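You operate a simulated robot arm through the tools that you are given. There is no shell and no other tool. Be economical: measure what you need, move in short steps, check, and stop when the job is done.

You are at the controls of a simulated two-armed robot. One attempt, no reset.

TASK
Move the yellow tag to the empty cart's long well, route both loaded carts to TEST and free their brakes.
Fine: the carts stay where they stand.

Only the result counts: the job must be done as asked and must still hold three seconds after the hand-in. Knocking over, shifting, dropping, spilling or breaking anything else fails it.

THE ROBOT
Two 7-joint arms with two-finger parallel grippers on one trunk, on a base that drives. Base frame: it is fixed to the floor where the robot stands at the start and does not move with it; the origin is under the middle of the robot, x ahead of it, y to its left, z up. Readings come in mm, degrees, newtons and seconds.
The left shoulder is at the start at [50, 187, 1135], the right one opposite. With the tool pointing down near the work surface each hand reaches from about 100 to 660 mm from the robot's upright axis, wherever it stands, measured 20 degrees to its own side. Places, roughly: brake lever of the cone cart [300, -700, 700]; brake lever of the empty cart [-1900, -600, 700]; brake lever of the housing cart [300, 0, 700]; cone cart [1000, -700, 500]; housing cart [1000, -100, 500]; long well of the empty cart [-1400, -500, 800]; route dial of the cone cart [400, -800, 800]; route dial of the empty cart [-1700, -800, 800]; route dial of the housing cart [400, -200, 800]. Payload 3.43 kg a hand.
The TCP of each hand is the grasp point between the finger pads, 30 mm short of the fingertips. In the tool frame z runs along the fingers and y along their closing line. The gripper opens to 94 mm. The fingers are 28 mm wide and 10 mm thick; the gripper's body (50 by 96 mm) begins 55 mm behind the TCP.
Orientation is that of the tool frame in the base frame, as a unit quaternion [x, y, z, w]. With the fingers straight down and closing along the base's y, the tool's x points along the base's -x, its y along +y and its z along -z.

THE INTERFACE
- The arms move only by the tool nudge_tool. It takes "left_targets", "right_targets" or both (then of equal length, played together; a hand with none holds still); each is a list of rows, each a list of 7 numbers: the shift along the base's x, y, z in units of 20 mm (1.0 is 20 mm), then the turn, a rotation vector about the base's x, y, z in units of 6 degrees (1.0 is 6 degrees), then the closure, from 0 (fully open) to 1 (shut). In form: [[tx, ty, tz, ax, ay, az, claw], ...]. A call has 1 to 20 rows; each row shifts and turns the commanded pose from where the row before left it. A call with a number of a shift or a turn outside -1 to 1 is refused whole. A row lasts 0.2 s, in which the tool goes at most 50 mm and 8.6 degrees; a call with a longer step from one row to the next is refused whole, and so is a gripper value outside its range. A pose out of reach is approached as far as the arm can. The call stops where the force on the tool passes 50 N (or 10 N more than at its start, if that is more) or the arm is blocked; 0.2 s more then pass. The fingers move at their own pace (about 153 mm/s each) and stop on an object; they squeeze with about 37 N. The grip force told is the motor's: it shows also when the fingers shut on nothing. Time passes only in rows, and 0.2 s behind the last, so rows that do not move let the fingers close. It gives the time, the measured TCP pose, the force on the tool (base axes), the opening and the grip force at its end, in the units of the frame above (readings bear some noise), with the torque about the TCP (base axes, N m) and any sound that the robot's microphone picked up.
- Cameras (640 x 400 px; columns grow to the right, rows downward): "scene" is now at [115.9, -41.7, 1267.8]; the picture's right is [-0.59, -0.81, 0.00], its down [-0.67, 0.49, -0.56] and it looks along [0.45, -0.33, -0.83] (base axes); focal length 214 px, centre (320, 200). "left" rides on the left gripper at [76, -14, -102] in its tool frame; the picture's right is [0.18, 0.98, 0.00], its down [-0.75, 0.14, -0.64] and it looks along [-0.63, 0.12, 0.77] (tool axes); focal length 243 px, centre (320, 200). "right" rides on the right gripper at [76, 14, -103] in its tool frame; the picture's right is [-0.18, 0.98, 0.00], its down [-0.75, -0.14, -0.64] and it looks along [-0.63, -0.12, 0.77] (tool axes); focal length 243 px, centre (320, 200). There is no depth. A picture from a camera that has moved, and an enlarged one, comes with that camera's place and axes in the base frame and with its lens.
- snapshot(camera): a new picture of that camera. It takes no simulated time.
- raise_lower(by): slides the trunk up (or, below 0, down) by that many mm; the arms and the scene camera ride with it, the base frame stays. It gives what a move gives, with no picture.
- steer(legs): drives the robot by 1 to 6 legs, each [ahead, left, turn to the left] in mm, mm and degrees, along the robot's own axes; the way and the turn of a leg run together, so that a leg with both is an arc; at most 1500 mm and 180 degrees a leg. The arms and the cameras ride along, it lands a little off, and it stops where it bumps. It gives what a move gives.
- pan_tilt(pan, tilt): turns the head with the scene camera to pan (to the left, within 80 degrees either way) and tilt (down, from -29 to 69), counted from straight ahead of the robot. It gives what a move gives.
- enlarge(camera, box): a new picture of the part [left, top, right, bottom] of that camera's present view, enlarged. It takes no simulated time.
- finish_job(): hands the job in; it is judged then, once.

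Go step by step. Nothing tells you exact positions but the pictures and the camera data: compare them with the known pose of the tool, close in by small moves and look again before you grip or let go. The budget is 120 turns and 100 pictures, counting those below and the enlarged ones. Unless the task says otherwise, let go and move clear before handing in, and close with one line.

The tools are called after ">>>" as name(argument=value, ...) on one line, values as JSON. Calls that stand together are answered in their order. nudge_tool: Moves the arms, as the interface text tells. Its arguments: {"type":"object","properties":{"left_targets":{"type":"array","items":{"type":"array","items":{"type":"number"}}},"right_targets":{"type":"array","items":{"type":"array","items":{"type":"number"}}}},"required":[]} The other tools are called the same way: raise_lower (by) slides the trunk up or down; steer (legs) drives the base; pan_tilt (pan, tilt) turns the head that bears the scene camera; snapshot (camera) takes a picture; enlarge (camera, box) takes an enlarged picture of a part of a camera's view; finish_job () hands the job in.

At the start:

```text
time: 0.0
left_ee_pos: [398.1, -65.4, 1063.5]
left_tcp_rot: [0.001, 1.0, 0.0, 0.0]
left_wrist_force: [0.4, -0.9, 0.5]
left_ft_torque: [0.02, 0.03, -0.01]
left_finger_gap: 94.1
left_grip_force: 0.1
right_ee_pos: [301.0, -356.8, 1062.9]
right_tcp_rot: [0.002, 1.0, 0.0, 0.0]
right_wrist_force: [-0.5, -0.7, 0.1]
right_ft_torque: [0.0, 0.0, -0.01]
right_finger_gap: 93.7
right_grip_force: 0.0
trunk travel left (down, up): [-350.0, 82.0]
robot x, y, heading: [-0.9, -0.4, 0.0]
head pan, tilt: [-35.8, 56.3]
```

scene: 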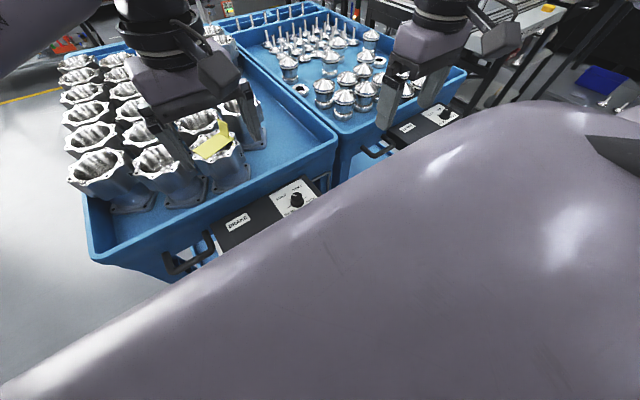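
right: 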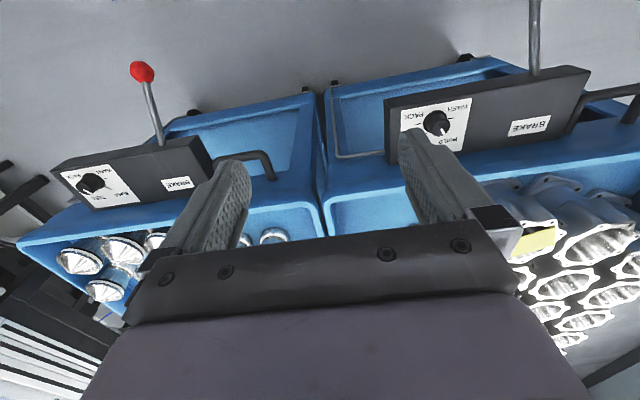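
left: 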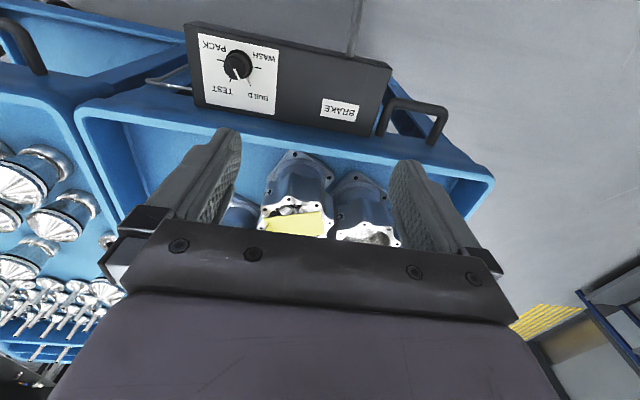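

I see the two loaded carts ahead with their dial/brake panels, and the yellow tag on a housing. I'll look closer at the panels and the tag first.

>>> enlarge(camera="left", box=[160, 0, 480, 250])

>>> enlarge(camera="right", box=[20, 40, 260, 260])

>>> enlarge(camera="scene", box=[140, 80, 380, 280])

```text
1.60 times, centred on (320, 125) of left
camera zoom: at [321.1, -80.2, 1166.3], right [-0.18, 0.98, 0.0], down [0.75, 0.14, 0.64], along [0.63, 0.12, -0.77], focal length 388 px, centre (320, 320)
```

zoom: 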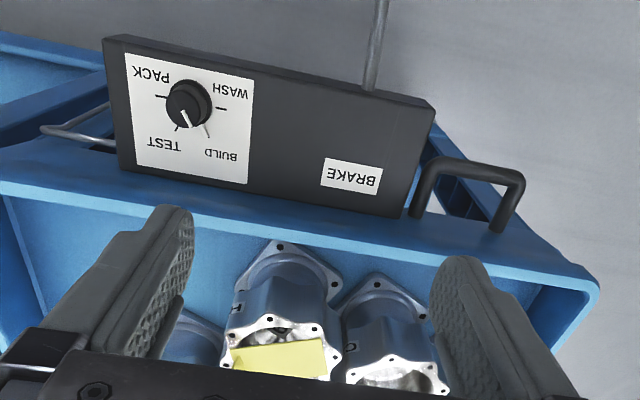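

```text
1.82 times, centred on (140, 150) of right
camera zoom: at [223.9, -341.3, 1165.0], right [0.19, 0.98, 0.0], down [0.75, -0.14, 0.64], along [0.63, -0.12, -0.77], focal length 441 px, centre (647, 291)
```

zoom: 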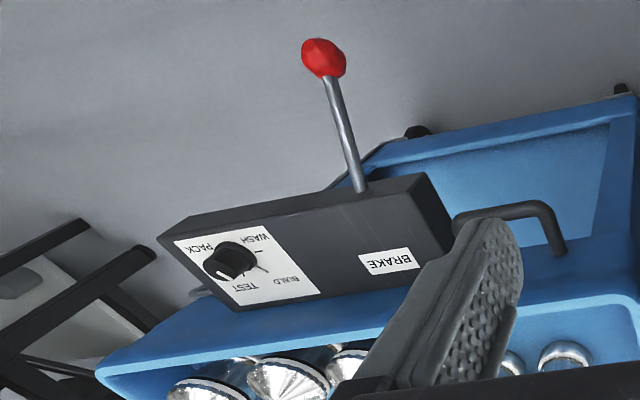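

```text
2.00 times, centred on (260, 180) of scene
camera zoom: at [115.9, -41.7, 1267.8], right [-0.59, -0.81, 0.0], down [-0.67, 0.49, -0.56], along [0.45, -0.33, -0.83], focal length 429 px, centre (440, 240)
```

zoom: 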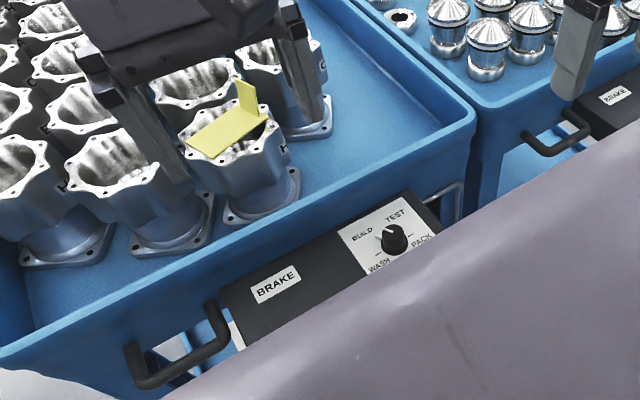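

The housing dial works out at about (418,-183,775) and the cone dial at about (416,-841,775), with levers reaching toward the robot. I'll bring both hands back and down so their cameras see the panels and levers.

>>> nudge_tool(left_targets=[[-0.74, -0.57, -0.31, 0, 0, 0, 0], [-0.74, -0.57, -0.31, 0, 0, 0, 0], [-0.74, -0.57, -0.31, 0, 0, 0, 0], [-0.74, -0.57, -0.31, 0, 0, 0, 0], [-0.74, -0.57, -0.31, 0, 0, 0, 0], [-0.74, -0.57, -0.31, 0, 0, 0, 0], [-0.74, -0.57, -0.31, 0, 0, 0, 0], [-0.74, -0.57, -0.31, 0, 0, 0, 0], [-0.74, -0.57, -0.31, 0, 0, 0, 0], [-0.74, -0.57, -0.31, 0, 0, 0, 0]], right_targets=[[-0.25, -1, -0.31, 0, 0, 0, 0], [-0.25, -1, -0.31, 0, 0, 0, 0], [-0.25, -1, -0.31, 0, 0, 0, 0], [-0.25, -1, -0.31, 0, 0, 0, 0], [-0.25, -1, -0.31, 0, 0, 0, 0], [-0.25, -1, -0.31, 0, 0, 0, 0], [-0.25, -1, -0.31, 0, 0, 0, 0], [-0.25, -1, -0.31, 0, 0, 0, 0], [-0.25, -1, -0.31, 0, 0, 0, 0], [-0.25, -1, -0.31, 0, 0, 0, 0]])

>>> snapshot(camera="left")

>>> snapshot(camera="right")

>>> snapshot(camera="scene")

```text
time: 2.4
left_ee_pos: [286.7, -158.6, 1008.7]
left_tcp_rot: [-0.036, 0.999, -0.009, -0.012]
left_wrist_force: [0.5, -0.7, 0.0]
left_ft_torque: [0.0, 0.0, 0.01]
left_finger_gap: 94.3
left_grip_force: 0.0
left hand out of reach, approached as far as the arm can: row 10
right_ee_pos: [257.0, -525.6, 1011.0]
right_tcp_rot: [0.001, 1.0, 0.0, 0.001]
right_wrist_force: [0.0, 0.3, 0.3]
right_ft_torque: [-0.01, 0.02, 0.02]
right_finger_gap: 94.0
right_grip_force: 0.1
right hand out of reach, approached as far as the arm can: row 9, 10
trunk travel left (down, up): [-350.0, 82.0]
robot x, y, heading: [0.9, 4.4, -0.1]
head pan, tilt: [-35.8, 56.3]
stopped in row 10 (left hand): the arm was blocked; the commanded pose is now the measured one
```

```text
93 pictures are left
camera left: at [213.0, -176.0, 1112.6], right [-0.25, 0.97, -0.01], down [0.75, 0.21, 0.62], along [0.6, 0.15, -0.78], focal length 243 px, centre (320, 200)
```

left: 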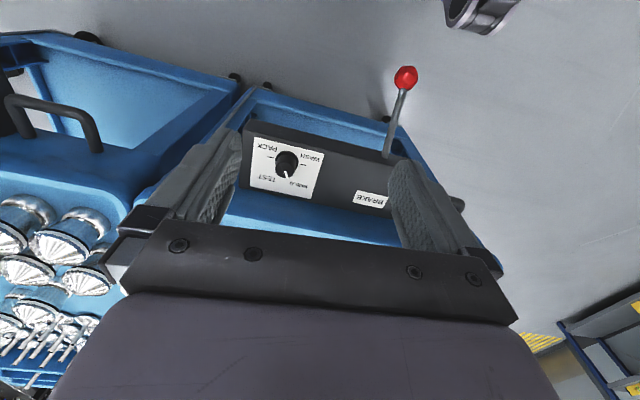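

```text
92 pictures are left
camera right: at [181.1, -510.5, 1113.6], right [0.19, 0.98, 0.0], down [0.75, -0.14, 0.64], along [0.63, -0.12, -0.77], focal length 243 px, centre (320, 200)
```

right: 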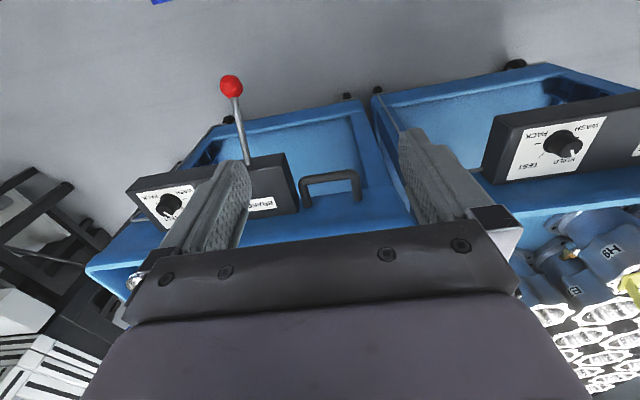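

```text
91 pictures are left
camera scene: at [116.0, -41.5, 1267.8], right [-0.59, -0.81, 0.0], down [-0.67, 0.49, -0.56], along [0.45, -0.33, -0.83], focal length 214 px, centre (320, 200)
```

scene: 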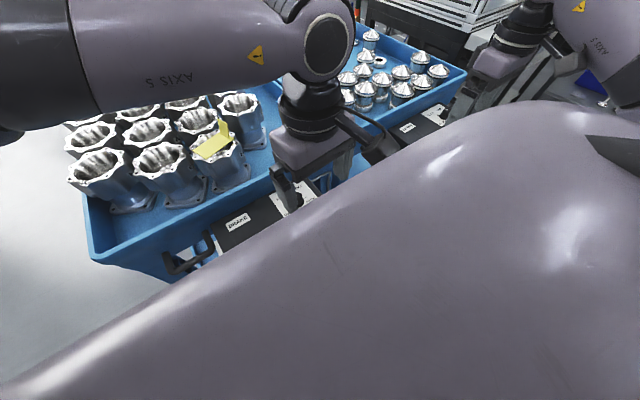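

The left hand is at its inner reach limit, which is fine. I'll enlarge the dials and levers.

>>> enlarge(camera="left", box=[230, 50, 430, 220])

>>> enlarge(camera="right", box=[110, 60, 310, 240])

>>> enlarge(camera="right", box=[470, 80, 640, 300])

```text
2.35 times, centred on (330, 135) of left
camera zoom: at [213.0, -176.0, 1112.6], right [-0.25, 0.97, -0.01], down [0.75, 0.21, 0.62], along [0.6, 0.15, -0.78], focal length 571 px, centre (296, 353)
```

zoom: 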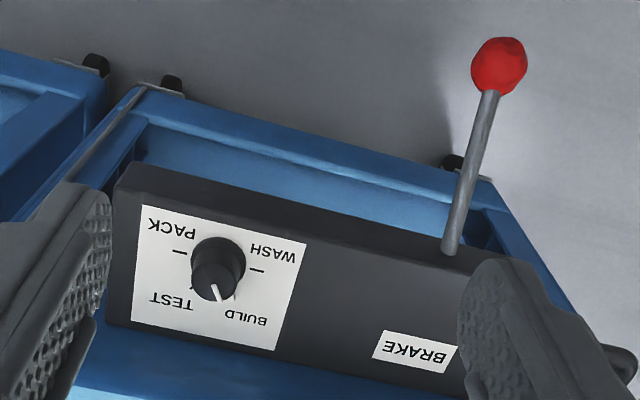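

```text
2.22 times, centred on (210, 150) of right
camera zoom: at [181.1, -510.5, 1113.6], right [0.19, 0.98, 0.0], down [0.75, -0.14, 0.64], along [0.63, -0.12, -0.77], focal length 539 px, centre (564, 311)
```

zoom: 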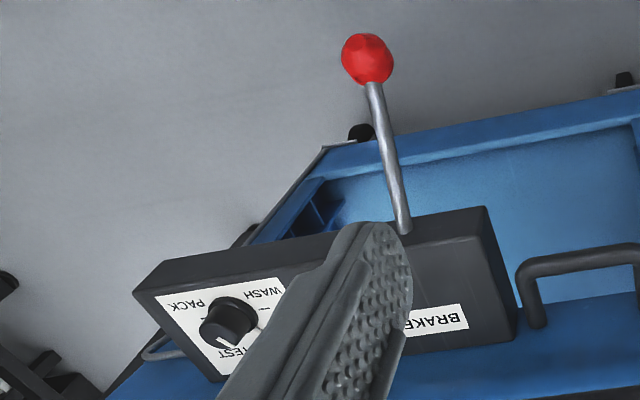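

```text
1.82 times, centred on (555, 190) of right
camera zoom: at [181.1, -510.5, 1113.6], right [0.19, 0.98, 0.0], down [0.75, -0.14, 0.64], along [0.63, -0.12, -0.77], focal length 441 px, centre (-107, 218)
```

zoom: 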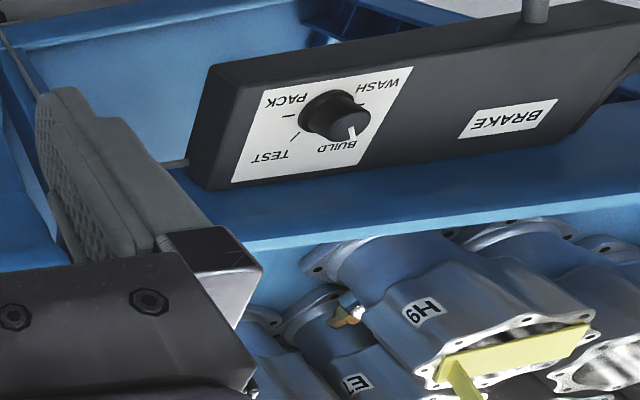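

The housing dial is at BUILD, on a near-level panel (z≈762), with the knob axis at about (417,-183) and its top near z 790. I'll bring the left hand above it, pre-turned +30° so it can turn the knob clockwise to TEST.

>>> nudge_tool(left_targets=[[0.93, -0.17, -0.7, 0.02, -0.03, 0.61, 0], [0.93, -0.17, -0.7, 0.02, -0.03, 0.61, 0], [0.93, -0.17, -0.7, 0.02, -0.03, 0.61, 0], [0.93, -0.17, -0.7, 0.02, -0.03, 0.61, 0], [0.93, -0.17, -0.7, 0.02, -0.03, 0.61, 0], [0.93, -0.17, -0.7, 0.02, -0.03, 0.61, 0], [0.93, -0.17, -0.7, 0.02, -0.03, 0.61, 0], [0, 0, 0, 0, 0, 0, 0]])

>>> snapshot(camera="left")

>>> snapshot(camera="right")

```text
time: 4.4
left_ee_pos: [474.3, -120.1, 918.0]
left_tcp_rot: [-0.28, 0.96, -0.006, 0.008]
left_wrist_force: [-1.0, 0.0, -0.2]
left_ft_torque: [-0.01, 0.01, -0.01]
left_finger_gap: 94.1
left_grip_force: 0.1
left hand out of reach, approached as far as the arm can: row 5, 6, 7
right_ee_pos: [258.1, -526.2, 1009.7]
right_tcp_rot: [0.001, 1.0, 0.0, 0.0]
right_wrist_force: [-0.1, 0.6, 0.6]
right_ft_torque: [0.03, 0.03, -0.01]
right_finger_gap: 93.8
right_grip_force: 0.1
trunk travel left (down, up): [-350.0, 82.0]
robot x, y, heading: [-0.4, -3.9, 0.0]
head pan, tilt: [-35.8, 56.3]
stopped in row 8 (left hand): the arm was blocked; the commanded pose is now the measured one
```

```text
87 pictures are left
camera left: at [414.1, -172.7, 1020.1], right [-0.68, 0.73, -0.02], down [0.55, 0.53, 0.65], along [0.48, 0.43, -0.76], focal length 243 px, centre (320, 200)
```

left: 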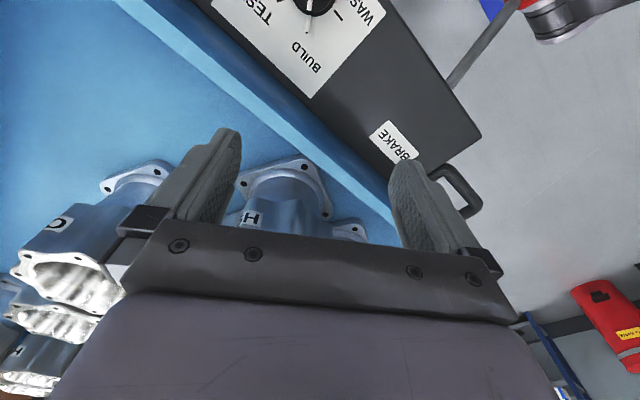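

```text
86 pictures are left
camera right: at [181.0, -510.6, 1113.6], right [0.19, 0.98, 0.0], down [0.75, -0.14, 0.64], along [0.63, -0.12, -0.77], focal length 243 px, centre (320, 200)
```

right: 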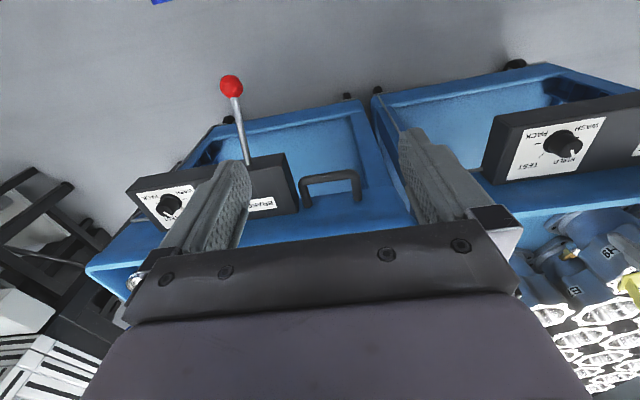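

The left hand can't reach across there, but the dial suits the right hand. I'll lift and retract the left hand first, straight up and then to the left.

>>> nudge_tool(left_targets=[[-0.5, 0, 1, 0, 0, 0, 0], [-0.5, 0, 1, 0, 0, 0, 0], [-0.5, 0, 1, 0, 0, 0, 0], [-0.5, 0, 1, 0, 0, 0, 0], [-0.5, 0, 1, 0, 0, 0, 0], [-0.5, 0, 1, 0, 0, 0, 0], [-0.3, 1, 0, 0, 0, -0.6, 0], [-0.3, 1, 0, 0, 0, -0.6, 0], [-0.3, 1, 0, 0, 0, -0.6, 0], [-0.3, 1, 0, 0, 0, -0.6, 0], [-0.3, 1, 0, 0, 0, -0.6, 0], [0, 1, 0, 0, 0, -0.6, 0], [0, 1, 0, 0, 0, -0.6, 0], [0, 1, 0, 0, 0, -0.6, 0], [0, 1, 0, 0, 0, -0.6, 0], [0, 1, 0, 0, 0, 0, 0], [0, 1, 0, 0, 0, 0, 0], [0, 1, 0, 0, 0, 0, 0]])

>>> snapshot(camera="scene")

>>> snapshot(camera="left")

```text
time: 8.2
left_ee_pos: [381.2, 117.6, 1038.0]
left_tcp_rot: [0.002, 1.0, -0.009, 0.006]
left_wrist_force: [-1.0, 0.8, -0.4]
left_ft_torque: [-0.01, 0.02, -0.02]
left_finger_gap: 94.2
left_grip_force: 0.0
right_ee_pos: [256.5, -525.9, 1011.4]
right_tcp_rot: [0.002, 1.0, 0.0, 0.0]
right_wrist_force: [0.5, -0.1, -0.7]
right_ft_torque: [0.02, 0.02, -0.01]
right_finger_gap: 94.0
right_grip_force: 0.0
trunk travel left (down, up): [-350.0, 82.0]
robot x, y, heading: [1.4, 0.3, 0.1]
head pan, tilt: [-35.8, 56.3]
```

```text
85 pictures are left
camera scene: at [115.8, -41.5, 1267.8], right [-0.59, -0.81, 0.0], down [-0.67, 0.49, -0.56], along [0.45, -0.33, -0.83], focal length 214 px, centre (320, 200)
```

scene: 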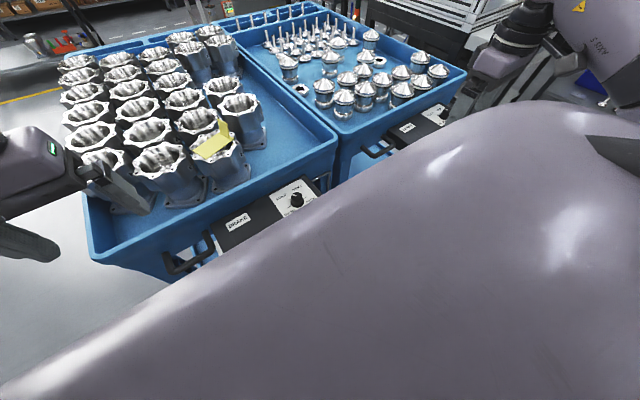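

```text
84 pictures are left
camera left: at [302.6, 105.3, 1141.3], right [-0.18, 0.98, -0.02], down [0.75, 0.15, 0.65], along [0.64, 0.1, -0.76], focal length 243 px, centre (320, 200)
```

left: 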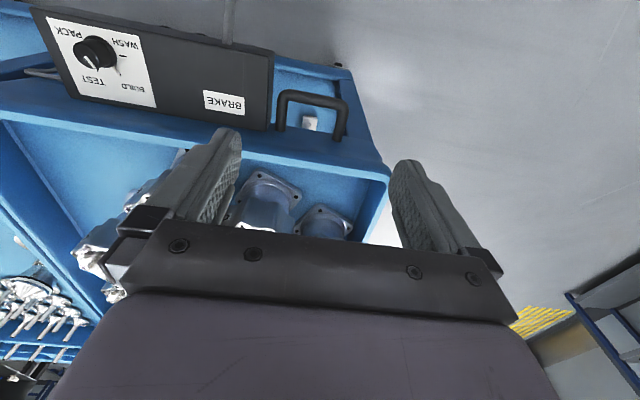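

Tag and housings are undisturbed. Now the right hand goes above the housing dial.

>>> nudge_tool(right_targets=[[0.447, 0.953, -0.29, 0, 0, 0.278, 0], [0.447, 0.953, -0.29, 0, 0, 0.278, 0], [0.447, 0.953, -0.29, 0, 0, 0.278, 0], [0.447, 0.953, -0.29, 0, 0, 0.278, 0], [0.447, 0.953, -0.29, 0, 0, 0.278, 0], [0.447, 0.953, -0.29, 0, 0, 0.278, 0], [0.447, 0.953, -0.29, 0, 0, 0.278, 0], [0.447, 0.953, -0.29, 0, 0, 0.278, 0], [0.447, 0.953, -0.29, 0, 0, 0.278, 0], [0.447, 0.953, -0.29, 0, 0, 0.278, 0], [0.447, 0.953, -0.29, 0, 0, 0.278, 0], [0.447, 0.953, -0.29, 0, 0, 0.278, 0], [0.447, 0.953, -0.29, 0, 0, 0.278, 0], [0.447, 0.953, -0.29, 0, 0, 0.278, 0], [0.447, 0.953, -0.29, 0, 0, 0.278, 0], [0.447, 0.953, -0.29, 0, 0, 0.278, 0], [0.447, 0.953, -0.29, 0, 0, 0.278, 0], [0.447, 0.953, -0.29, 0, 0, 0.278, 0]])

>>> snapshot(camera="right")

>>> snapshot(camera="scene")

```text
time: 12.0
left_ee_pos: [381.7, 116.4, 1039.0]
left_tcp_rot: [0.002, 1.0, -0.008, 0.006]
left_wrist_force: [-0.4, 0.2, 0.1]
left_ft_torque: [-0.03, 0.01, 0.02]
left_finger_gap: 93.8
left_grip_force: 0.0
right_ee_pos: [416.8, -180.1, 907.5]
right_tcp_rot: [-0.259, 0.966, 0.0, 0.0]
right_wrist_force: [-0.6, 0.3, 0.4]
right_ft_torque: [-0.03, 0.01, -0.03]
right_finger_gap: 93.9
right_grip_force: 0.0
trunk travel left (down, up): [-350.0, 82.0]
robot x, y, heading: [0.6, -0.8, -0.3]
head pan, tilt: [-35.8, 56.3]
```

```text
83 pictures are left
camera right: at [343.5, -205.4, 1009.6], right [-0.33, 0.94, 0.0], down [0.72, 0.25, 0.64], along [0.61, 0.21, -0.77], focal length 243 px, centre (320, 200)
```

right: 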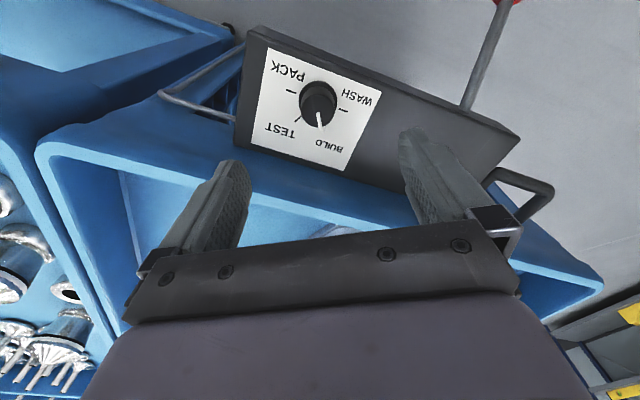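

```text
82 pictures are left
camera scene: at [116.1, -41.7, 1267.8], right [-0.59, -0.81, 0.0], down [-0.67, 0.49, -0.56], along [0.45, -0.33, -0.83], focal length 214 px, centre (320, 200)
```

scene: 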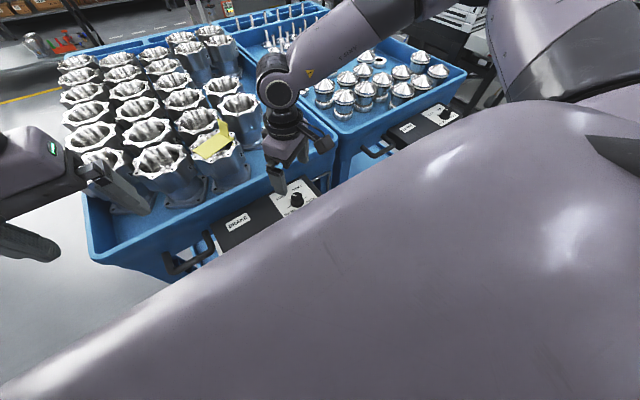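

The knob triangulates to (415,-182), right below the hand. I'll descend to about z=800 and check.

>>> nudge_tool(right_targets=[[0, -0.1, -0.9, 0, 0, 0, 0], [-0.1, 0, -0.9, 0, 0, 0, 0], [0, 0, -0.9, 0, 0, 0, 0], [0, 0, -0.9, 0, 0, 0, 0], [0, 0, -0.9, 0, 0, 0, 0], [0, 0, -0.85, 0, 0, 0, 0]])

>>> snapshot(camera="right")

```text
time: 13.4
left_ee_pos: [380.6, 117.2, 1039.2]
left_tcp_rot: [0.002, 1.0, -0.008, 0.007]
left_wrist_force: [0.4, 0.6, 0.2]
left_ft_torque: [-0.01, -0.02, -0.01]
left_finger_gap: 93.9
left_grip_force: 0.1
right_ee_pos: [392.7, -221.3, 833.0]
right_tcp_rot: [-0.257, 0.966, -0.001, 0.0]
right_wrist_force: [-0.1, -0.8, 0.6]
right_ft_torque: [0.01, -0.02, 0.01]
right_finger_gap: 94.3
right_grip_force: 0.0
right hand out of reach, approached as far as the arm can: row 1, 2, 3, 4, 5, 6
trunk travel left (down, up): [-350.0, 82.0]
robot x, y, heading: [-0.6, 1.0, 0.1]
head pan, tilt: [-35.8, 56.3]
```

```text
81 pictures are left
camera right: at [319.7, -246.2, 936.4], right [-0.33, 0.94, 0.0], down [0.72, 0.25, 0.64], along [0.61, 0.21, -0.77], focal length 243 px, centre (320, 200)
```

right: 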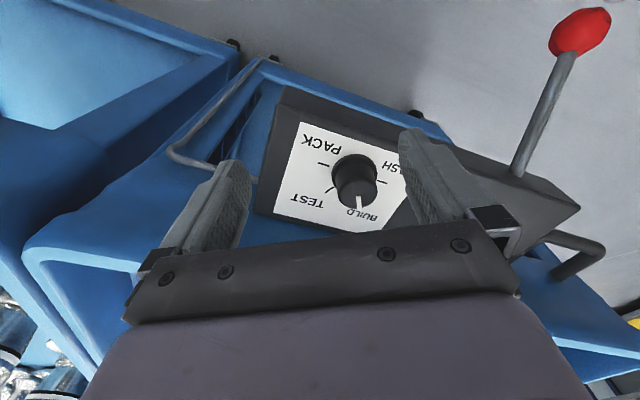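

The arm can't fold that low from this trunk height. I'll raise both hands, then lower the trunk 200 mm so the right hand works in its comfortable range.

>>> nudge_tool(right_targets=[[0.2, 0.3, 1, 0, 0, 0, 0], [0.2, 0.3, 1, 0, 0, 0, 0], [0.2, 0.3, 1, 0, 0, 0, 0], [0.2, 0.3, 1, 0, 0, 0, 0], [0.2, 0.3, 1, 0, 0, 0, 0], [0.11, 0.36, 1, 0, 0, 0, 0], [0, 0, 1, 0, 0, 0, 0], [0, 0, 1, 0, 0, 0, 0], [0, 0, 1, 0, 0, 0, 0], [0, 0, 1, 0, 0, 0, 0]], left_targets=[[-0.2, 0.3, 1, 0, 0, 0, 0], [-0.2, 0.3, 1, 0, 0, 0, 0], [-0.2, 0.3, 1, 0, 0, 0, 0], [-0.2, 0.3, 1, 0, 0, 0, 0], [-0.2, 0.3, 1, 0, 0, 0, 0], [-0.2, 0.3, 0, 0, 0, 0, 0], [-0.2, 0.3, 0, 0, 0, 0, 0], [-0.2, 0.3, 0, 0, 0, 0, 0], [-0.2, 0.3, 0, 0, 0, 0, 0], [-0.2, 0.3, 0, 0, 0, 0, 0]])

```text
time: 15.6
left_ee_pos: [342.5, 178.1, 1138.7]
left_tcp_rot: [0.003, 1.0, -0.008, 0.007]
left_wrist_force: [0.2, -0.4, -1.0]
left_ft_torque: [0.02, 0.0, 0.01]
left_finger_gap: 94.0
left_grip_force: 0.0
right_ee_pos: [414.4, -184.0, 1033.7]
right_tcp_rot: [-0.258, 0.966, 0.0, -0.001]
right_wrist_force: [0.4, 0.2, 0.5]
right_ft_torque: [0.0, -0.02, 0.02]
right_finger_gap: 93.7
right_grip_force: 0.1
trunk travel left (down, up): [-350.0, 82.0]
robot x, y, heading: [1.5, -1.1, -0.2]
head pan, tilt: [-35.8, 56.3]
```

The right hand is now directly above the dial. Lowering the trunk by 200.

>>> raise_lower(by=-200)

>>> snapshot(camera="right")

```text
time: 17.8
left_ee_pos: [342.1, 178.2, 939.4]
left_tcp_rot: [0.001, 1.0, -0.008, 0.005]
left_wrist_force: [0.4, 0.4, 0.2]
left_ft_torque: [0.02, 0.01, 0.01]
left_finger_gap: 93.9
left_grip_force: 0.0
right_ee_pos: [414.4, -185.2, 833.3]
right_tcp_rot: [-0.259, 0.966, 0.0, -0.001]
right_wrist_force: [0.0, -0.3, -0.6]
right_ft_torque: [0.01, 0.0, -0.02]
right_finger_gap: 94.0
right_grip_force: 0.0
trunk travel left (down, up): [-150.0, 282.0]
robot x, y, heading: [0.8, -0.6, -0.1]
head pan, tilt: [-35.8, 56.3]
```

```text
80 pictures are left
camera right: at [341.5, -209.7, 936.8], right [-0.33, 0.94, 0.0], down [0.72, 0.25, 0.64], along [0.61, 0.21, -0.77], focal length 243 px, centre (320, 200)
```

right: 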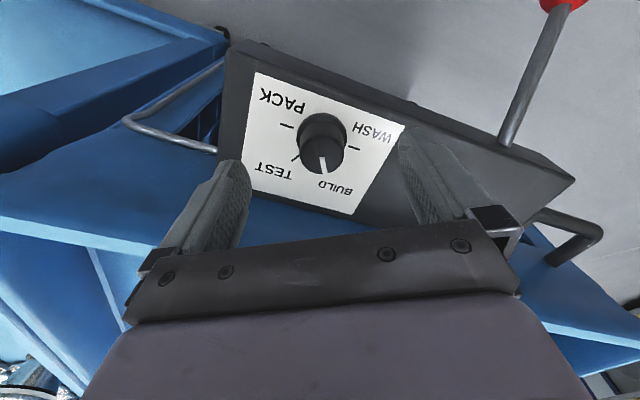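

Knob at about (418,-182). Descending to z≈800 and closing on it.

>>> nudge_tool(right_targets=[[0.15, 0.12, -0.85, 0, 0, 0, 0], [0, 0, -0.8, 0, 0, 0, 0], [0, 0, 0, 0, 0, 0, 0.3], [0, 0, 0, 0, 0, 0, 0.6], [0, 0, 0, 0, 0, 0, 0.9]])

>>> snapshot(camera="right")

```text
time: 19.0
left_ee_pos: [342.7, 178.2, 939.1]
left_tcp_rot: [0.002, 1.0, -0.007, 0.006]
left_wrist_force: [0.1, 0.0, -0.1]
left_ft_torque: [0.03, -0.01, -0.05]
left_finger_gap: 93.8
left_grip_force: 0.1
right_ee_pos: [419.4, -180.8, 800.5]
right_tcp_rot: [-0.258, 0.966, 0.0, 0.0]
right_wrist_force: [-2.7, 2.7, -3.3]
right_ft_torque: [0.22, -0.27, 0.0]
right_finger_gap: 35.7
right_grip_force: 45.4
trunk travel left (down, up): [-150.0, 282.0]
robot x, y, heading: [-4.0, -1.9, 0.4]
head pan, tilt: [-35.8, 56.3]
```

```text
79 pictures are left
camera right: at [345.3, -207.2, 903.5], right [-0.33, 0.94, 0.0], down [0.72, 0.25, 0.64], along [0.61, 0.21, -0.77], focal length 243 px, centre (320, 200)
```

right: 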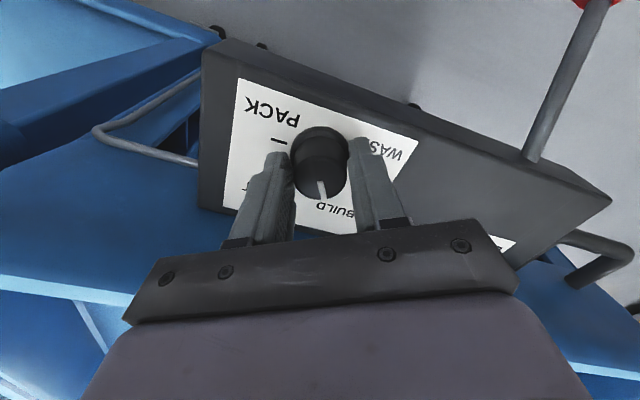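

Gripped squarely. Turning it 60° clockwise.

>>> nudge_tool(right_targets=[[0, 0, 0, 0, 0, -1, 0.9], [0, 0, 0, 0, 0, -1, 0.9], [0, 0, 0, 0, 0, -1, 0.9], [0, 0, 0, 0, 0, -1, 0.9], [0, 0, 0, 0, 0, -1, 0.9], [0, 0, 0, 0, 0, -1, 0.9], [0, 0, 0, 0, 0, -1, 0.9], [0, 0, 0, 0, 0, -1, 0.9], [0, 0, 0, 0, 0, -1, 0.9], [0, 0, 0, 0, 0, -1, 0.9], [0, 0, 0, 0, 0, 0, 0.9]])

>>> snapshot(camera="right")

```text
time: 21.4
left_ee_pos: [342.9, 178.0, 938.6]
left_tcp_rot: [0.002, 1.0, -0.007, 0.006]
left_wrist_force: [0.8, 0.0, -0.2]
left_ft_torque: [0.01, 0.01, 0.01]
left_finger_gap: 93.9
left_grip_force: 0.0
right_ee_pos: [417.5, -181.9, 802.1]
right_tcp_rot: [0.261, 0.965, 0.001, 0.001]
right_wrist_force: [5.7, 3.2, -1.7]
right_ft_torque: [0.34, -0.08, -0.03]
right_finger_gap: 35.7
right_grip_force: 45.1
trunk travel left (down, up): [-150.0, 282.0]
robot x, y, heading: [1.6, 2.1, 0.1]
head pan, tilt: [-35.8, 56.3]
```

```text
78 pictures are left
camera right: at [359.4, -131.1, 903.5], right [0.65, 0.76, 0.0], down [0.58, -0.5, 0.64], along [0.49, -0.42, -0.77], focal length 243 px, centre (320, 200)
```

right: 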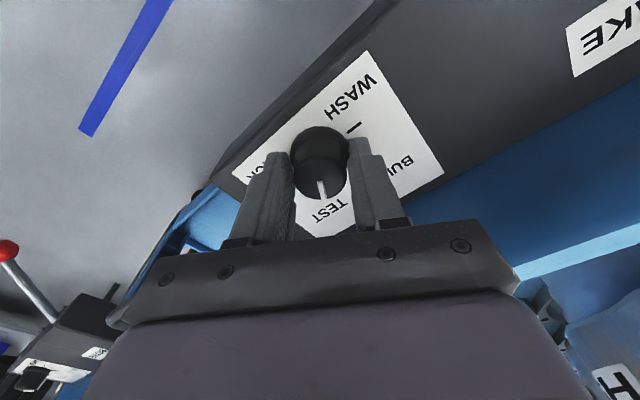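

The pointer now faces TEST. I'll release, rise a little and check its alignment.

>>> nudge_tool(right_targets=[[0, 0, 0, 0, 0, 0, 0.4], [0, 0, 0, 0, 0, 0, 0], [0, 0, 0.8, 0, 0, 0, 0], [0, 0, 1, 0, 0, 0, 0], [0, 0, 1, 0, 0, 0, 0]])

>>> enlarge(camera="right", box=[200, 30, 440, 230])

```text
time: 22.6
left_ee_pos: [341.5, 177.6, 938.3]
left_tcp_rot: [0.002, 1.0, -0.008, 0.006]
left_wrist_force: [-0.3, 0.0, 0.1]
left_ft_torque: [0.01, -0.02, 0.0]
left_finger_gap: 94.0
left_grip_force: 0.0
right_ee_pos: [416.8, -181.2, 858.4]
right_tcp_rot: [0.26, 0.966, 0.0, 0.0]
right_wrist_force: [-1.5, 0.1, 0.4]
right_ft_torque: [-0.01, -0.02, 0.0]
right_finger_gap: 94.2
right_grip_force: 0.0
trunk travel left (down, up): [-150.0, 282.0]
robot x, y, heading: [-0.0, 4.0, 0.1]
head pan, tilt: [-35.8, 56.3]
```

```text
2.00 times, centred on (320, 130) of right
camera zoom: at [358.2, -130.4, 960.1], right [0.65, 0.76, 0.0], down [0.58, -0.5, 0.64], along [0.49, -0.42, -0.77], focal length 485 px, centre (320, 340)
```

zoom: 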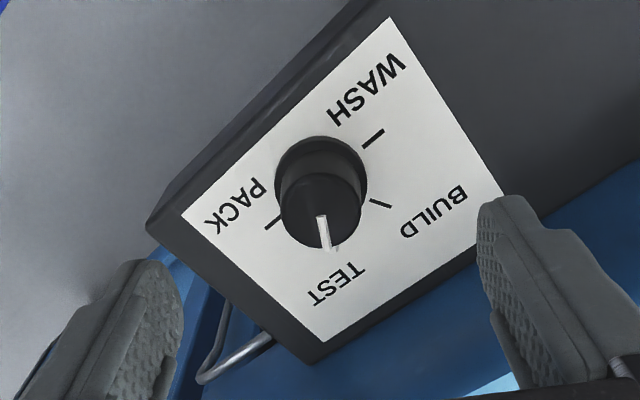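

Housing dial is on TEST. Next is the cone dial with the right hand, so I'll raise the hand and look right for driving clearance.

>>> nudge_tool(right_targets=[[0, 0, 1, 0, 0, 0.6, 0], [0, 0, 1, 0, 0, 0.6, 0], [0, 0, 1, 0, 0, 0.6, 0], [0, 0, 1, 0, 0, 0.6, 0], [-0.5, 0, 0, 0, 0, 0.6, 0], [-0.5, 0, 0, 0, 0, 0.6, 0], [-0.5, 0, 0, 0, 0, 0.6, 0], [-0.5, 0, 0, 0, 0, 0.6, 0]])

>>> pan_tilt(pan=-80, tilt=35)

>>> snapshot(camera="scene")

>>> pan_tilt(pan=-35, tilt=45)

>>> snapshot(camera="scene")

```text
time: 24.4
left_ee_pos: [342.6, 177.6, 937.7]
left_tcp_rot: [0.002, 1.0, -0.009, 0.007]
left_wrist_force: [0.4, -1.2, -0.3]
left_ft_torque: [0.0, -0.01, -0.01]
left_finger_gap: 94.0
left_grip_force: 0.0
right_ee_pos: [375.8, -181.5, 937.5]
right_tcp_rot: [0.01, 1.0, 0.001, 0.0]
right_wrist_force: [0.4, 0.0, 0.1]
right_ft_torque: [0.02, -0.03, 0.0]
right_finger_gap: 93.7
right_grip_force: 0.1
trunk travel left (down, up): [-150.0, 282.0]
robot x, y, heading: [0.9, -0.7, -0.2]
head pan, tilt: [-35.8, 56.3]
```

```text
time: 25.5
left_ee_pos: [341.5, 177.7, 936.7]
left_tcp_rot: [0.002, 1.0, -0.008, 0.006]
left_wrist_force: [0.3, 0.6, 0.6]
left_ft_torque: [0.01, 0.03, -0.04]
left_finger_gap: 93.9
left_grip_force: 0.1
right_ee_pos: [377.0, -181.8, 939.2]
right_tcp_rot: [0.011, 1.0, 0.0, 0.0]
right_wrist_force: [-0.6, -0.5, 0.1]
right_ft_torque: [-0.01, -0.02, 0.0]
right_finger_gap: 94.3
right_grip_force: 0.0
trunk travel left (down, up): [-150.0, 282.0]
robot x, y, heading: [-1.4, 0.9, -0.1]
head pan, tilt: [-80.0, 35.0]
```

```text
76 pictures are left
camera scene: at [73.8, -87.0, 1097.6], right [-0.98, -0.17, 0.0], down [-0.1, 0.57, -0.82], along [0.14, -0.81, -0.57], focal length 214 px, centre (320, 200)
```

scene: 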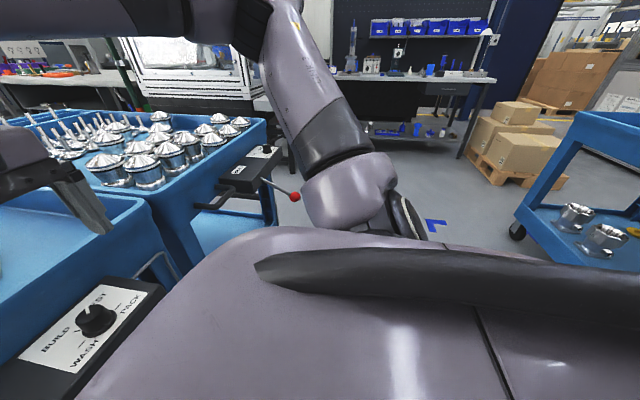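

```text
time: 26.6
left_ee_pos: [342.4, 177.5, 939.0]
left_tcp_rot: [0.002, 1.0, -0.008, 0.006]
left_wrist_force: [0.5, -0.3, -0.7]
left_ft_torque: [0.01, 0.01, 0.0]
left_finger_gap: 94.2
left_grip_force: 0.2
right_ee_pos: [376.8, -181.8, 938.8]
right_tcp_rot: [0.012, 1.0, 0.0, -0.001]
right_wrist_force: [0.0, 0.2, -0.2]
right_ft_torque: [0.0, -0.02, 0.0]
right_finger_gap: 94.3
right_grip_force: 0.2
trunk travel left (down, up): [-150.0, 282.0]
robot x, y, heading: [-2.5, 0.1, -0.1]
head pan, tilt: [-35.0, 45.0]
```

```text
75 pictures are left
camera scene: at [125.0, -47.0, 1082.8], right [-0.57, -0.82, 0.0], down [-0.58, 0.41, -0.71], along [0.58, -0.41, -0.71], focal length 214 px, centre (320, 200)
```

scene: 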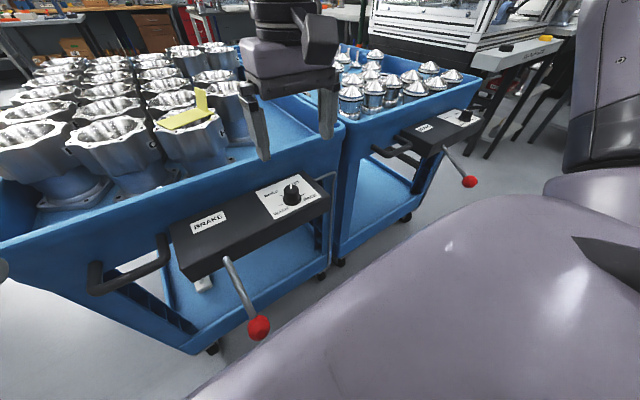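

The floor to the right is clear and both levers are visible. To keep the right elbow clear of the cone lever I'll back up 200, drive right 640, then look.

>>> steer(legs=[[-200, 0, 0], [0, -640, 0]])

>>> snapshot(camera="scene")

>>> snapshot(camera="right")

```text
time: 33.9
left_ee_pos: [143.9, -468.7, 938.0]
left_tcp_rot: [0.001, 1.0, -0.007, 0.007]
left_wrist_force: [-0.2, 0.8, -0.1]
left_ft_torque: [0.04, 0.0, 0.0]
left_finger_gap: 93.8
left_grip_force: 0.0
right_ee_pos: [177.8, -827.5, 939.2]
right_tcp_rot: [0.01, 1.0, 0.001, 0.0]
right_wrist_force: [0.4, 0.4, -1.3]
right_ft_torque: [0.01, 0.0, 0.05]
right_finger_gap: 93.9
right_grip_force: 0.1
trunk travel left (down, up): [-150.0, 282.0]
robot x, y, heading: [-197.9, -646.4, 0.2]
head pan, tilt: [-35.0, 45.0]
```

```text
74 pictures are left
camera scene: at [-72.4, -693.4, 1082.8], right [-0.57, -0.82, 0.0], down [-0.58, 0.4, -0.71], along [0.58, -0.4, -0.71], focal length 214 px, centre (320, 200)
```

scene: 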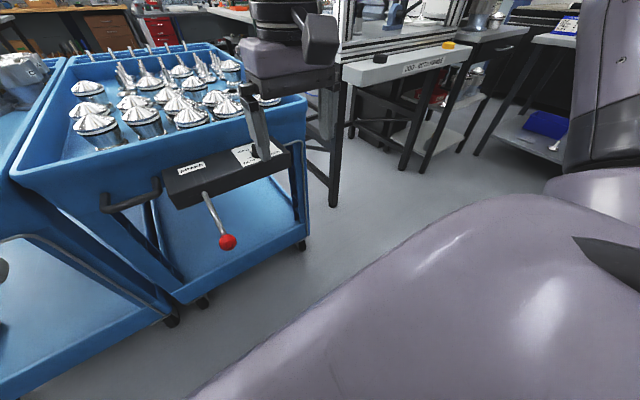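

```text
73 pictures are left
camera right: at [103.2, -811.3, 1040.9], right [0.2, 0.98, 0.0], down [0.75, -0.16, 0.64], along [0.63, -0.13, -0.77], focal length 243 px, centre (320, 200)
```

right: 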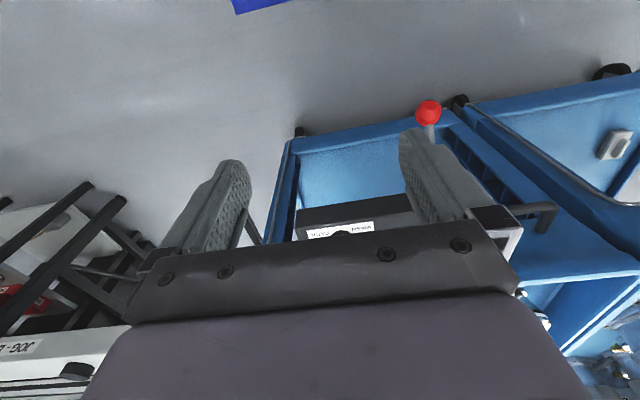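

Geometry relative to the robot matches the housing case. Driving forward 200 with the hand high.

>>> steer(legs=[[200, 0, 0]])

>>> snapshot(camera="right")

>>> snapshot(camera="left")

```text
time: 35.5
left_ee_pos: [338.4, -464.2, 939.5]
left_tcp_rot: [-0.003, 1.0, -0.007, 0.007]
left_wrist_force: [-0.3, -0.1, -0.3]
left_ft_torque: [0.0, 0.02, -0.05]
left_finger_gap: 93.8
left_grip_force: 0.1
right_ee_pos: [374.0, -824.0, 938.7]
right_tcp_rot: [0.007, 1.0, 0.0, 0.0]
right_wrist_force: [-0.3, -0.7, 0.1]
right_ft_torque: [0.01, 0.01, 0.01]
right_finger_gap: 93.9
right_grip_force: 0.0
trunk travel left (down, up): [-150.0, 282.0]
robot x, y, heading: [0.1, -644.0, 0.6]
head pan, tilt: [-35.0, 45.0]
```

```text
72 pictures are left
camera right: at [298.4, -808.1, 1040.9], right [0.2, 0.98, 0.0], down [0.75, -0.15, 0.64], along [0.63, -0.13, -0.77], focal length 243 px, centre (320, 200)
```

right: 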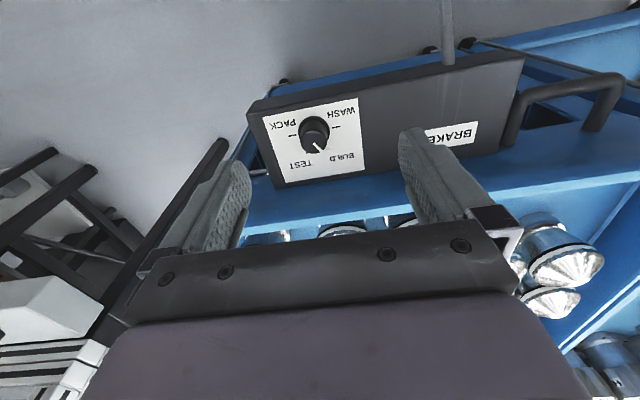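

```text
71 pictures are left
camera left: at [258.6, -478.2, 1040.8], right [-0.19, 0.98, -0.02], down [0.74, 0.16, 0.65], along [0.64, 0.11, -0.76], focal length 243 px, centre (320, 200)
```

left: 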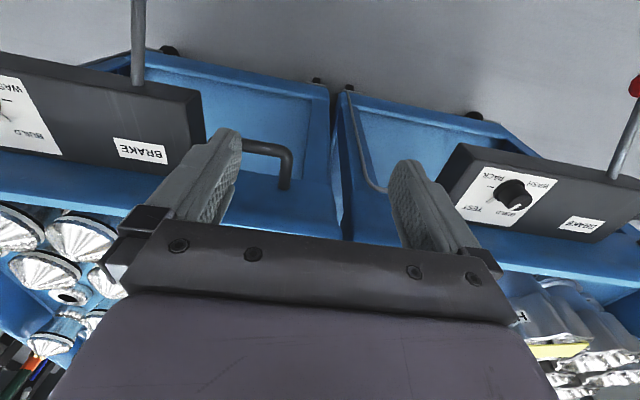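

>>> enlarge(camera="right", box=[240, 80, 380, 190])

```text
3.64 times, centred on (310, 135) of right
camera zoom: at [298.4, -808.1, 1040.9], right [0.2, 0.98, 0.0], down [0.75, -0.15, 0.64], along [0.63, -0.13, -0.77], focal length 882 px, centre (356, 436)
```

zoom: 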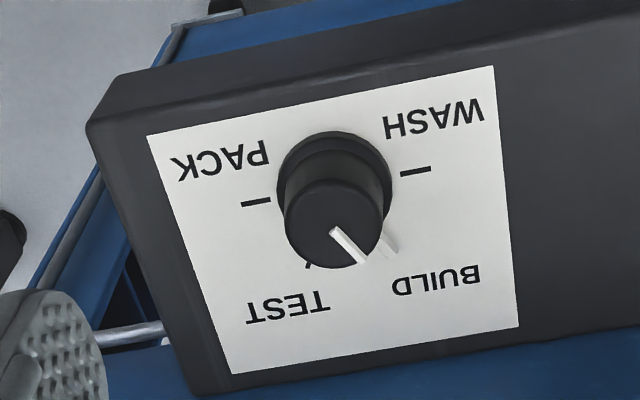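

The cone dial is also on BUILD. Same procedure: move above it with +30° and go down to 835.

>>> nudge_tool(right_targets=[[0.7, -0.27, 0, 0, 0, 0.83, 0], [0.7, -0.27, 0, 0, 0, 0.83, 0], [0.7, -0.27, -0.2, 0, 0, 0.83, 0], [0, 0, -1, 0, 0, 0.83, 0], [0, 0, -1, 0, 0, 0.83, 0], [0, 0, -1, 0, 0, 0.83, 0], [0, 0, -1, 0, 0, 0, 0], [0, 0, -1, 0, 0, 0, 0], [0, 0, 0, 0, 0, 0, 0]])

>>> snapshot(camera="right")

```text
time: 37.5
left_ee_pos: [336.9, -464.8, 939.1]
left_tcp_rot: [-0.002, 1.0, -0.008, 0.007]
left_wrist_force: [0.4, -0.1, 0.4]
left_ft_torque: [0.02, 0.01, 0.01]
left_finger_gap: 94.0
left_grip_force: 0.0
right_ee_pos: [415.9, -842.3, 834.0]
right_tcp_rot: [-0.251, 0.968, -0.001, -0.001]
right_wrist_force: [-0.7, -0.1, -0.5]
right_ft_torque: [0.0, 0.01, -0.03]
right_finger_gap: 94.1
right_grip_force: 0.0
trunk travel left (down, up): [-150.0, 282.0]
robot x, y, heading: [-6.0, -644.0, 0.5]
head pan, tilt: [-35.0, 45.0]
```

```text
69 pictures are left
camera right: at [342.9, -865.8, 936.7], right [-0.32, 0.95, 0.0], down [0.73, 0.24, 0.64], along [0.61, 0.2, -0.77], focal length 243 px, centre (320, 200)
```

right: 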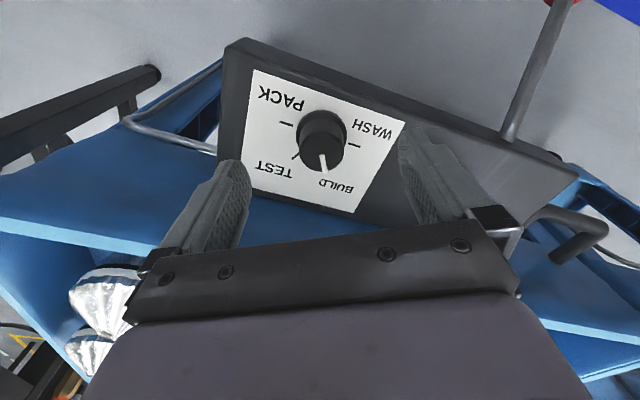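

Same view as before at the housing dial, so the same moves apply.

>>> nudge_tool(right_targets=[[0.15, 0.12, -0.85, 0, 0, 0, 0], [0, 0, -0.8, 0, 0, 0, 0], [0, 0, 0, 0, 0, 0, 0.3], [0, 0, 0, 0, 0, 0, 0.6], [0, 0, 0, 0, 0, 0, 0.9]])

>>> nudge_tool(right_targets=[[0, 0, 0, 0, 0, -1, 0.9], [0, 0, 0, 0, 0, -1, 0.9], [0, 0, 0, 0, 0, -1, 0.9], [0, 0, 0, 0, 0, -1, 0.9], [0, 0, 0, 0, 0, -1, 0.9], [0, 0, 0, 0, 0, -1, 0.9], [0, 0, 0, 0, 0, -1, 0.9], [0, 0, 0, 0, 0, -1, 0.9], [0, 0, 0, 0, 0, -1, 0.9], [0, 0, 0, 0, 0, -1, 0.9], [0, 0, 0, 0, 0, 0, 0.9]])

>>> snapshot(camera="right")

```text
time: 38.7
left_ee_pos: [336.6, -465.8, 938.4]
left_tcp_rot: [-0.002, 1.0, -0.008, 0.006]
left_wrist_force: [0.4, -0.2, -0.3]
left_ft_torque: [-0.02, -0.02, 0.01]
left_finger_gap: 93.8
left_grip_force: 0.1
right_ee_pos: [418.5, -839.8, 799.0]
right_tcp_rot: [-0.251, 0.968, -0.001, 0.0]
right_wrist_force: [-1.2, 0.7, -3.2]
right_ft_torque: [0.09, -0.26, -0.03]
right_finger_gap: 36.5
right_grip_force: 44.3
trunk travel left (down, up): [-150.0, 282.0]
robot x, y, heading: [-6.6, -647.5, 0.6]
head pan, tilt: [-35.0, 45.0]
```

```text
time: 41.1
left_ee_pos: [337.3, -466.3, 939.0]
left_tcp_rot: [-0.003, 1.0, -0.007, 0.006]
left_wrist_force: [-0.6, 0.4, -0.7]
left_ft_torque: [0.0, 0.02, 0.01]
left_finger_gap: 94.2
left_grip_force: 0.1
right_ee_pos: [419.2, -840.2, 800.1]
right_tcp_rot: [0.268, 0.964, -0.003, -0.003]
right_wrist_force: [-6.9, -15.9, -19.9]
right_ft_torque: [-0.35, 0.25, 0.02]
right_finger_gap: 35.9
right_grip_force: 44.8
trunk travel left (down, up): [-150.0, 282.0]
robot x, y, heading: [-6.2, -644.4, 0.4]
head pan, tilt: [-35.0, 45.0]
```

```text
68 pictures are left
camera right: at [361.7, -787.5, 902.5], right [0.67, 0.75, -0.01], down [0.58, -0.51, 0.64], along [0.47, -0.43, -0.77], focal length 243 px, centre (320, 200)
```

right: 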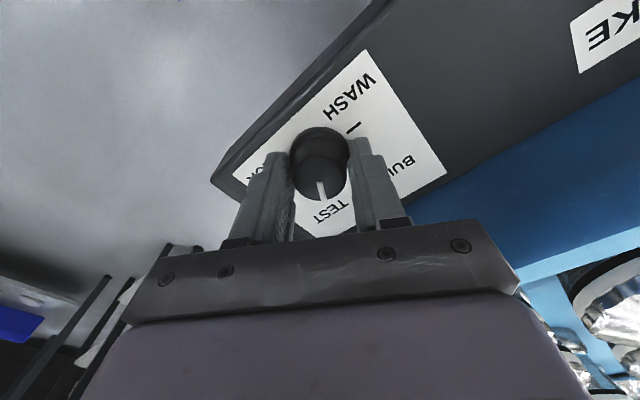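

Turned to TEST. Release, rise and check.

>>> nudge_tool(right_targets=[[0, 0, 0, 0, 0, 0, 0.4], [0, 0, 0, 0, 0, 0, 0], [0, 0, 0.8, 0, 0, 0, 0], [0, 0, 1, 0, 0, 0, 0], [0, 0, 1, 0, 0, 0, 0]])

>>> enlarge(camera="right", box=[200, 30, 440, 230])

>>> snapshot(camera="scene")

```text
time: 42.3
left_ee_pos: [336.3, -464.7, 938.4]
left_tcp_rot: [-0.002, 1.0, -0.008, 0.006]
left_wrist_force: [0.0, -0.5, 0.6]
left_ft_torque: [-0.03, -0.01, 0.02]
left_finger_gap: 94.0
left_grip_force: 0.0
right_ee_pos: [420.4, -836.7, 857.2]
right_tcp_rot: [0.266, 0.964, 0.0, 0.0]
right_wrist_force: [0.0, 0.0, 0.5]
right_ft_torque: [0.01, 0.0, -0.03]
right_finger_gap: 94.1
right_grip_force: 0.0
trunk travel left (down, up): [-150.0, 282.0]
robot x, y, heading: [-4.0, -646.3, 0.4]
head pan, tilt: [-35.0, 45.0]
```

```text
2.00 times, centred on (320, 130) of right
camera zoom: at [362.1, -785.7, 958.9], right [0.66, 0.75, 0.0], down [0.57, -0.51, 0.64], along [0.48, -0.43, -0.77], focal length 485 px, centre (320, 340)
```

zoom: 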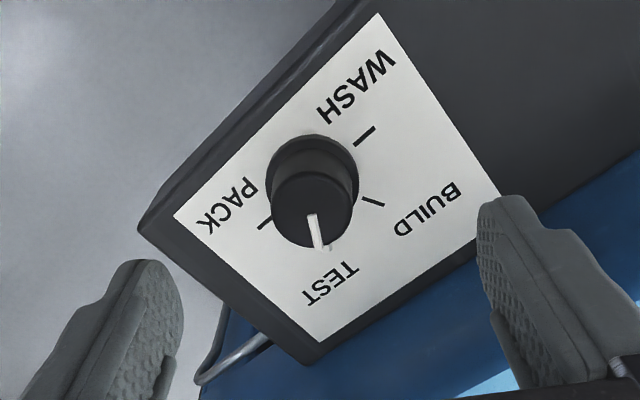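

```text
66 pictures are left
camera scene: at [121.8, -691.5, 1082.8], right [-0.57, -0.82, 0.0], down [-0.58, 0.4, -0.71], along [0.58, -0.4, -0.71], focal length 214 px, centre (320, 200)
```

scene: 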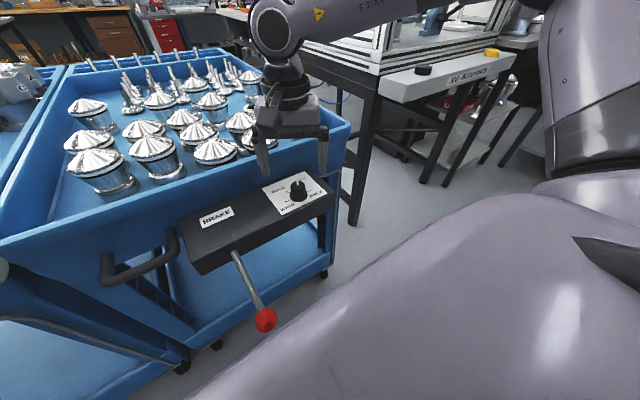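

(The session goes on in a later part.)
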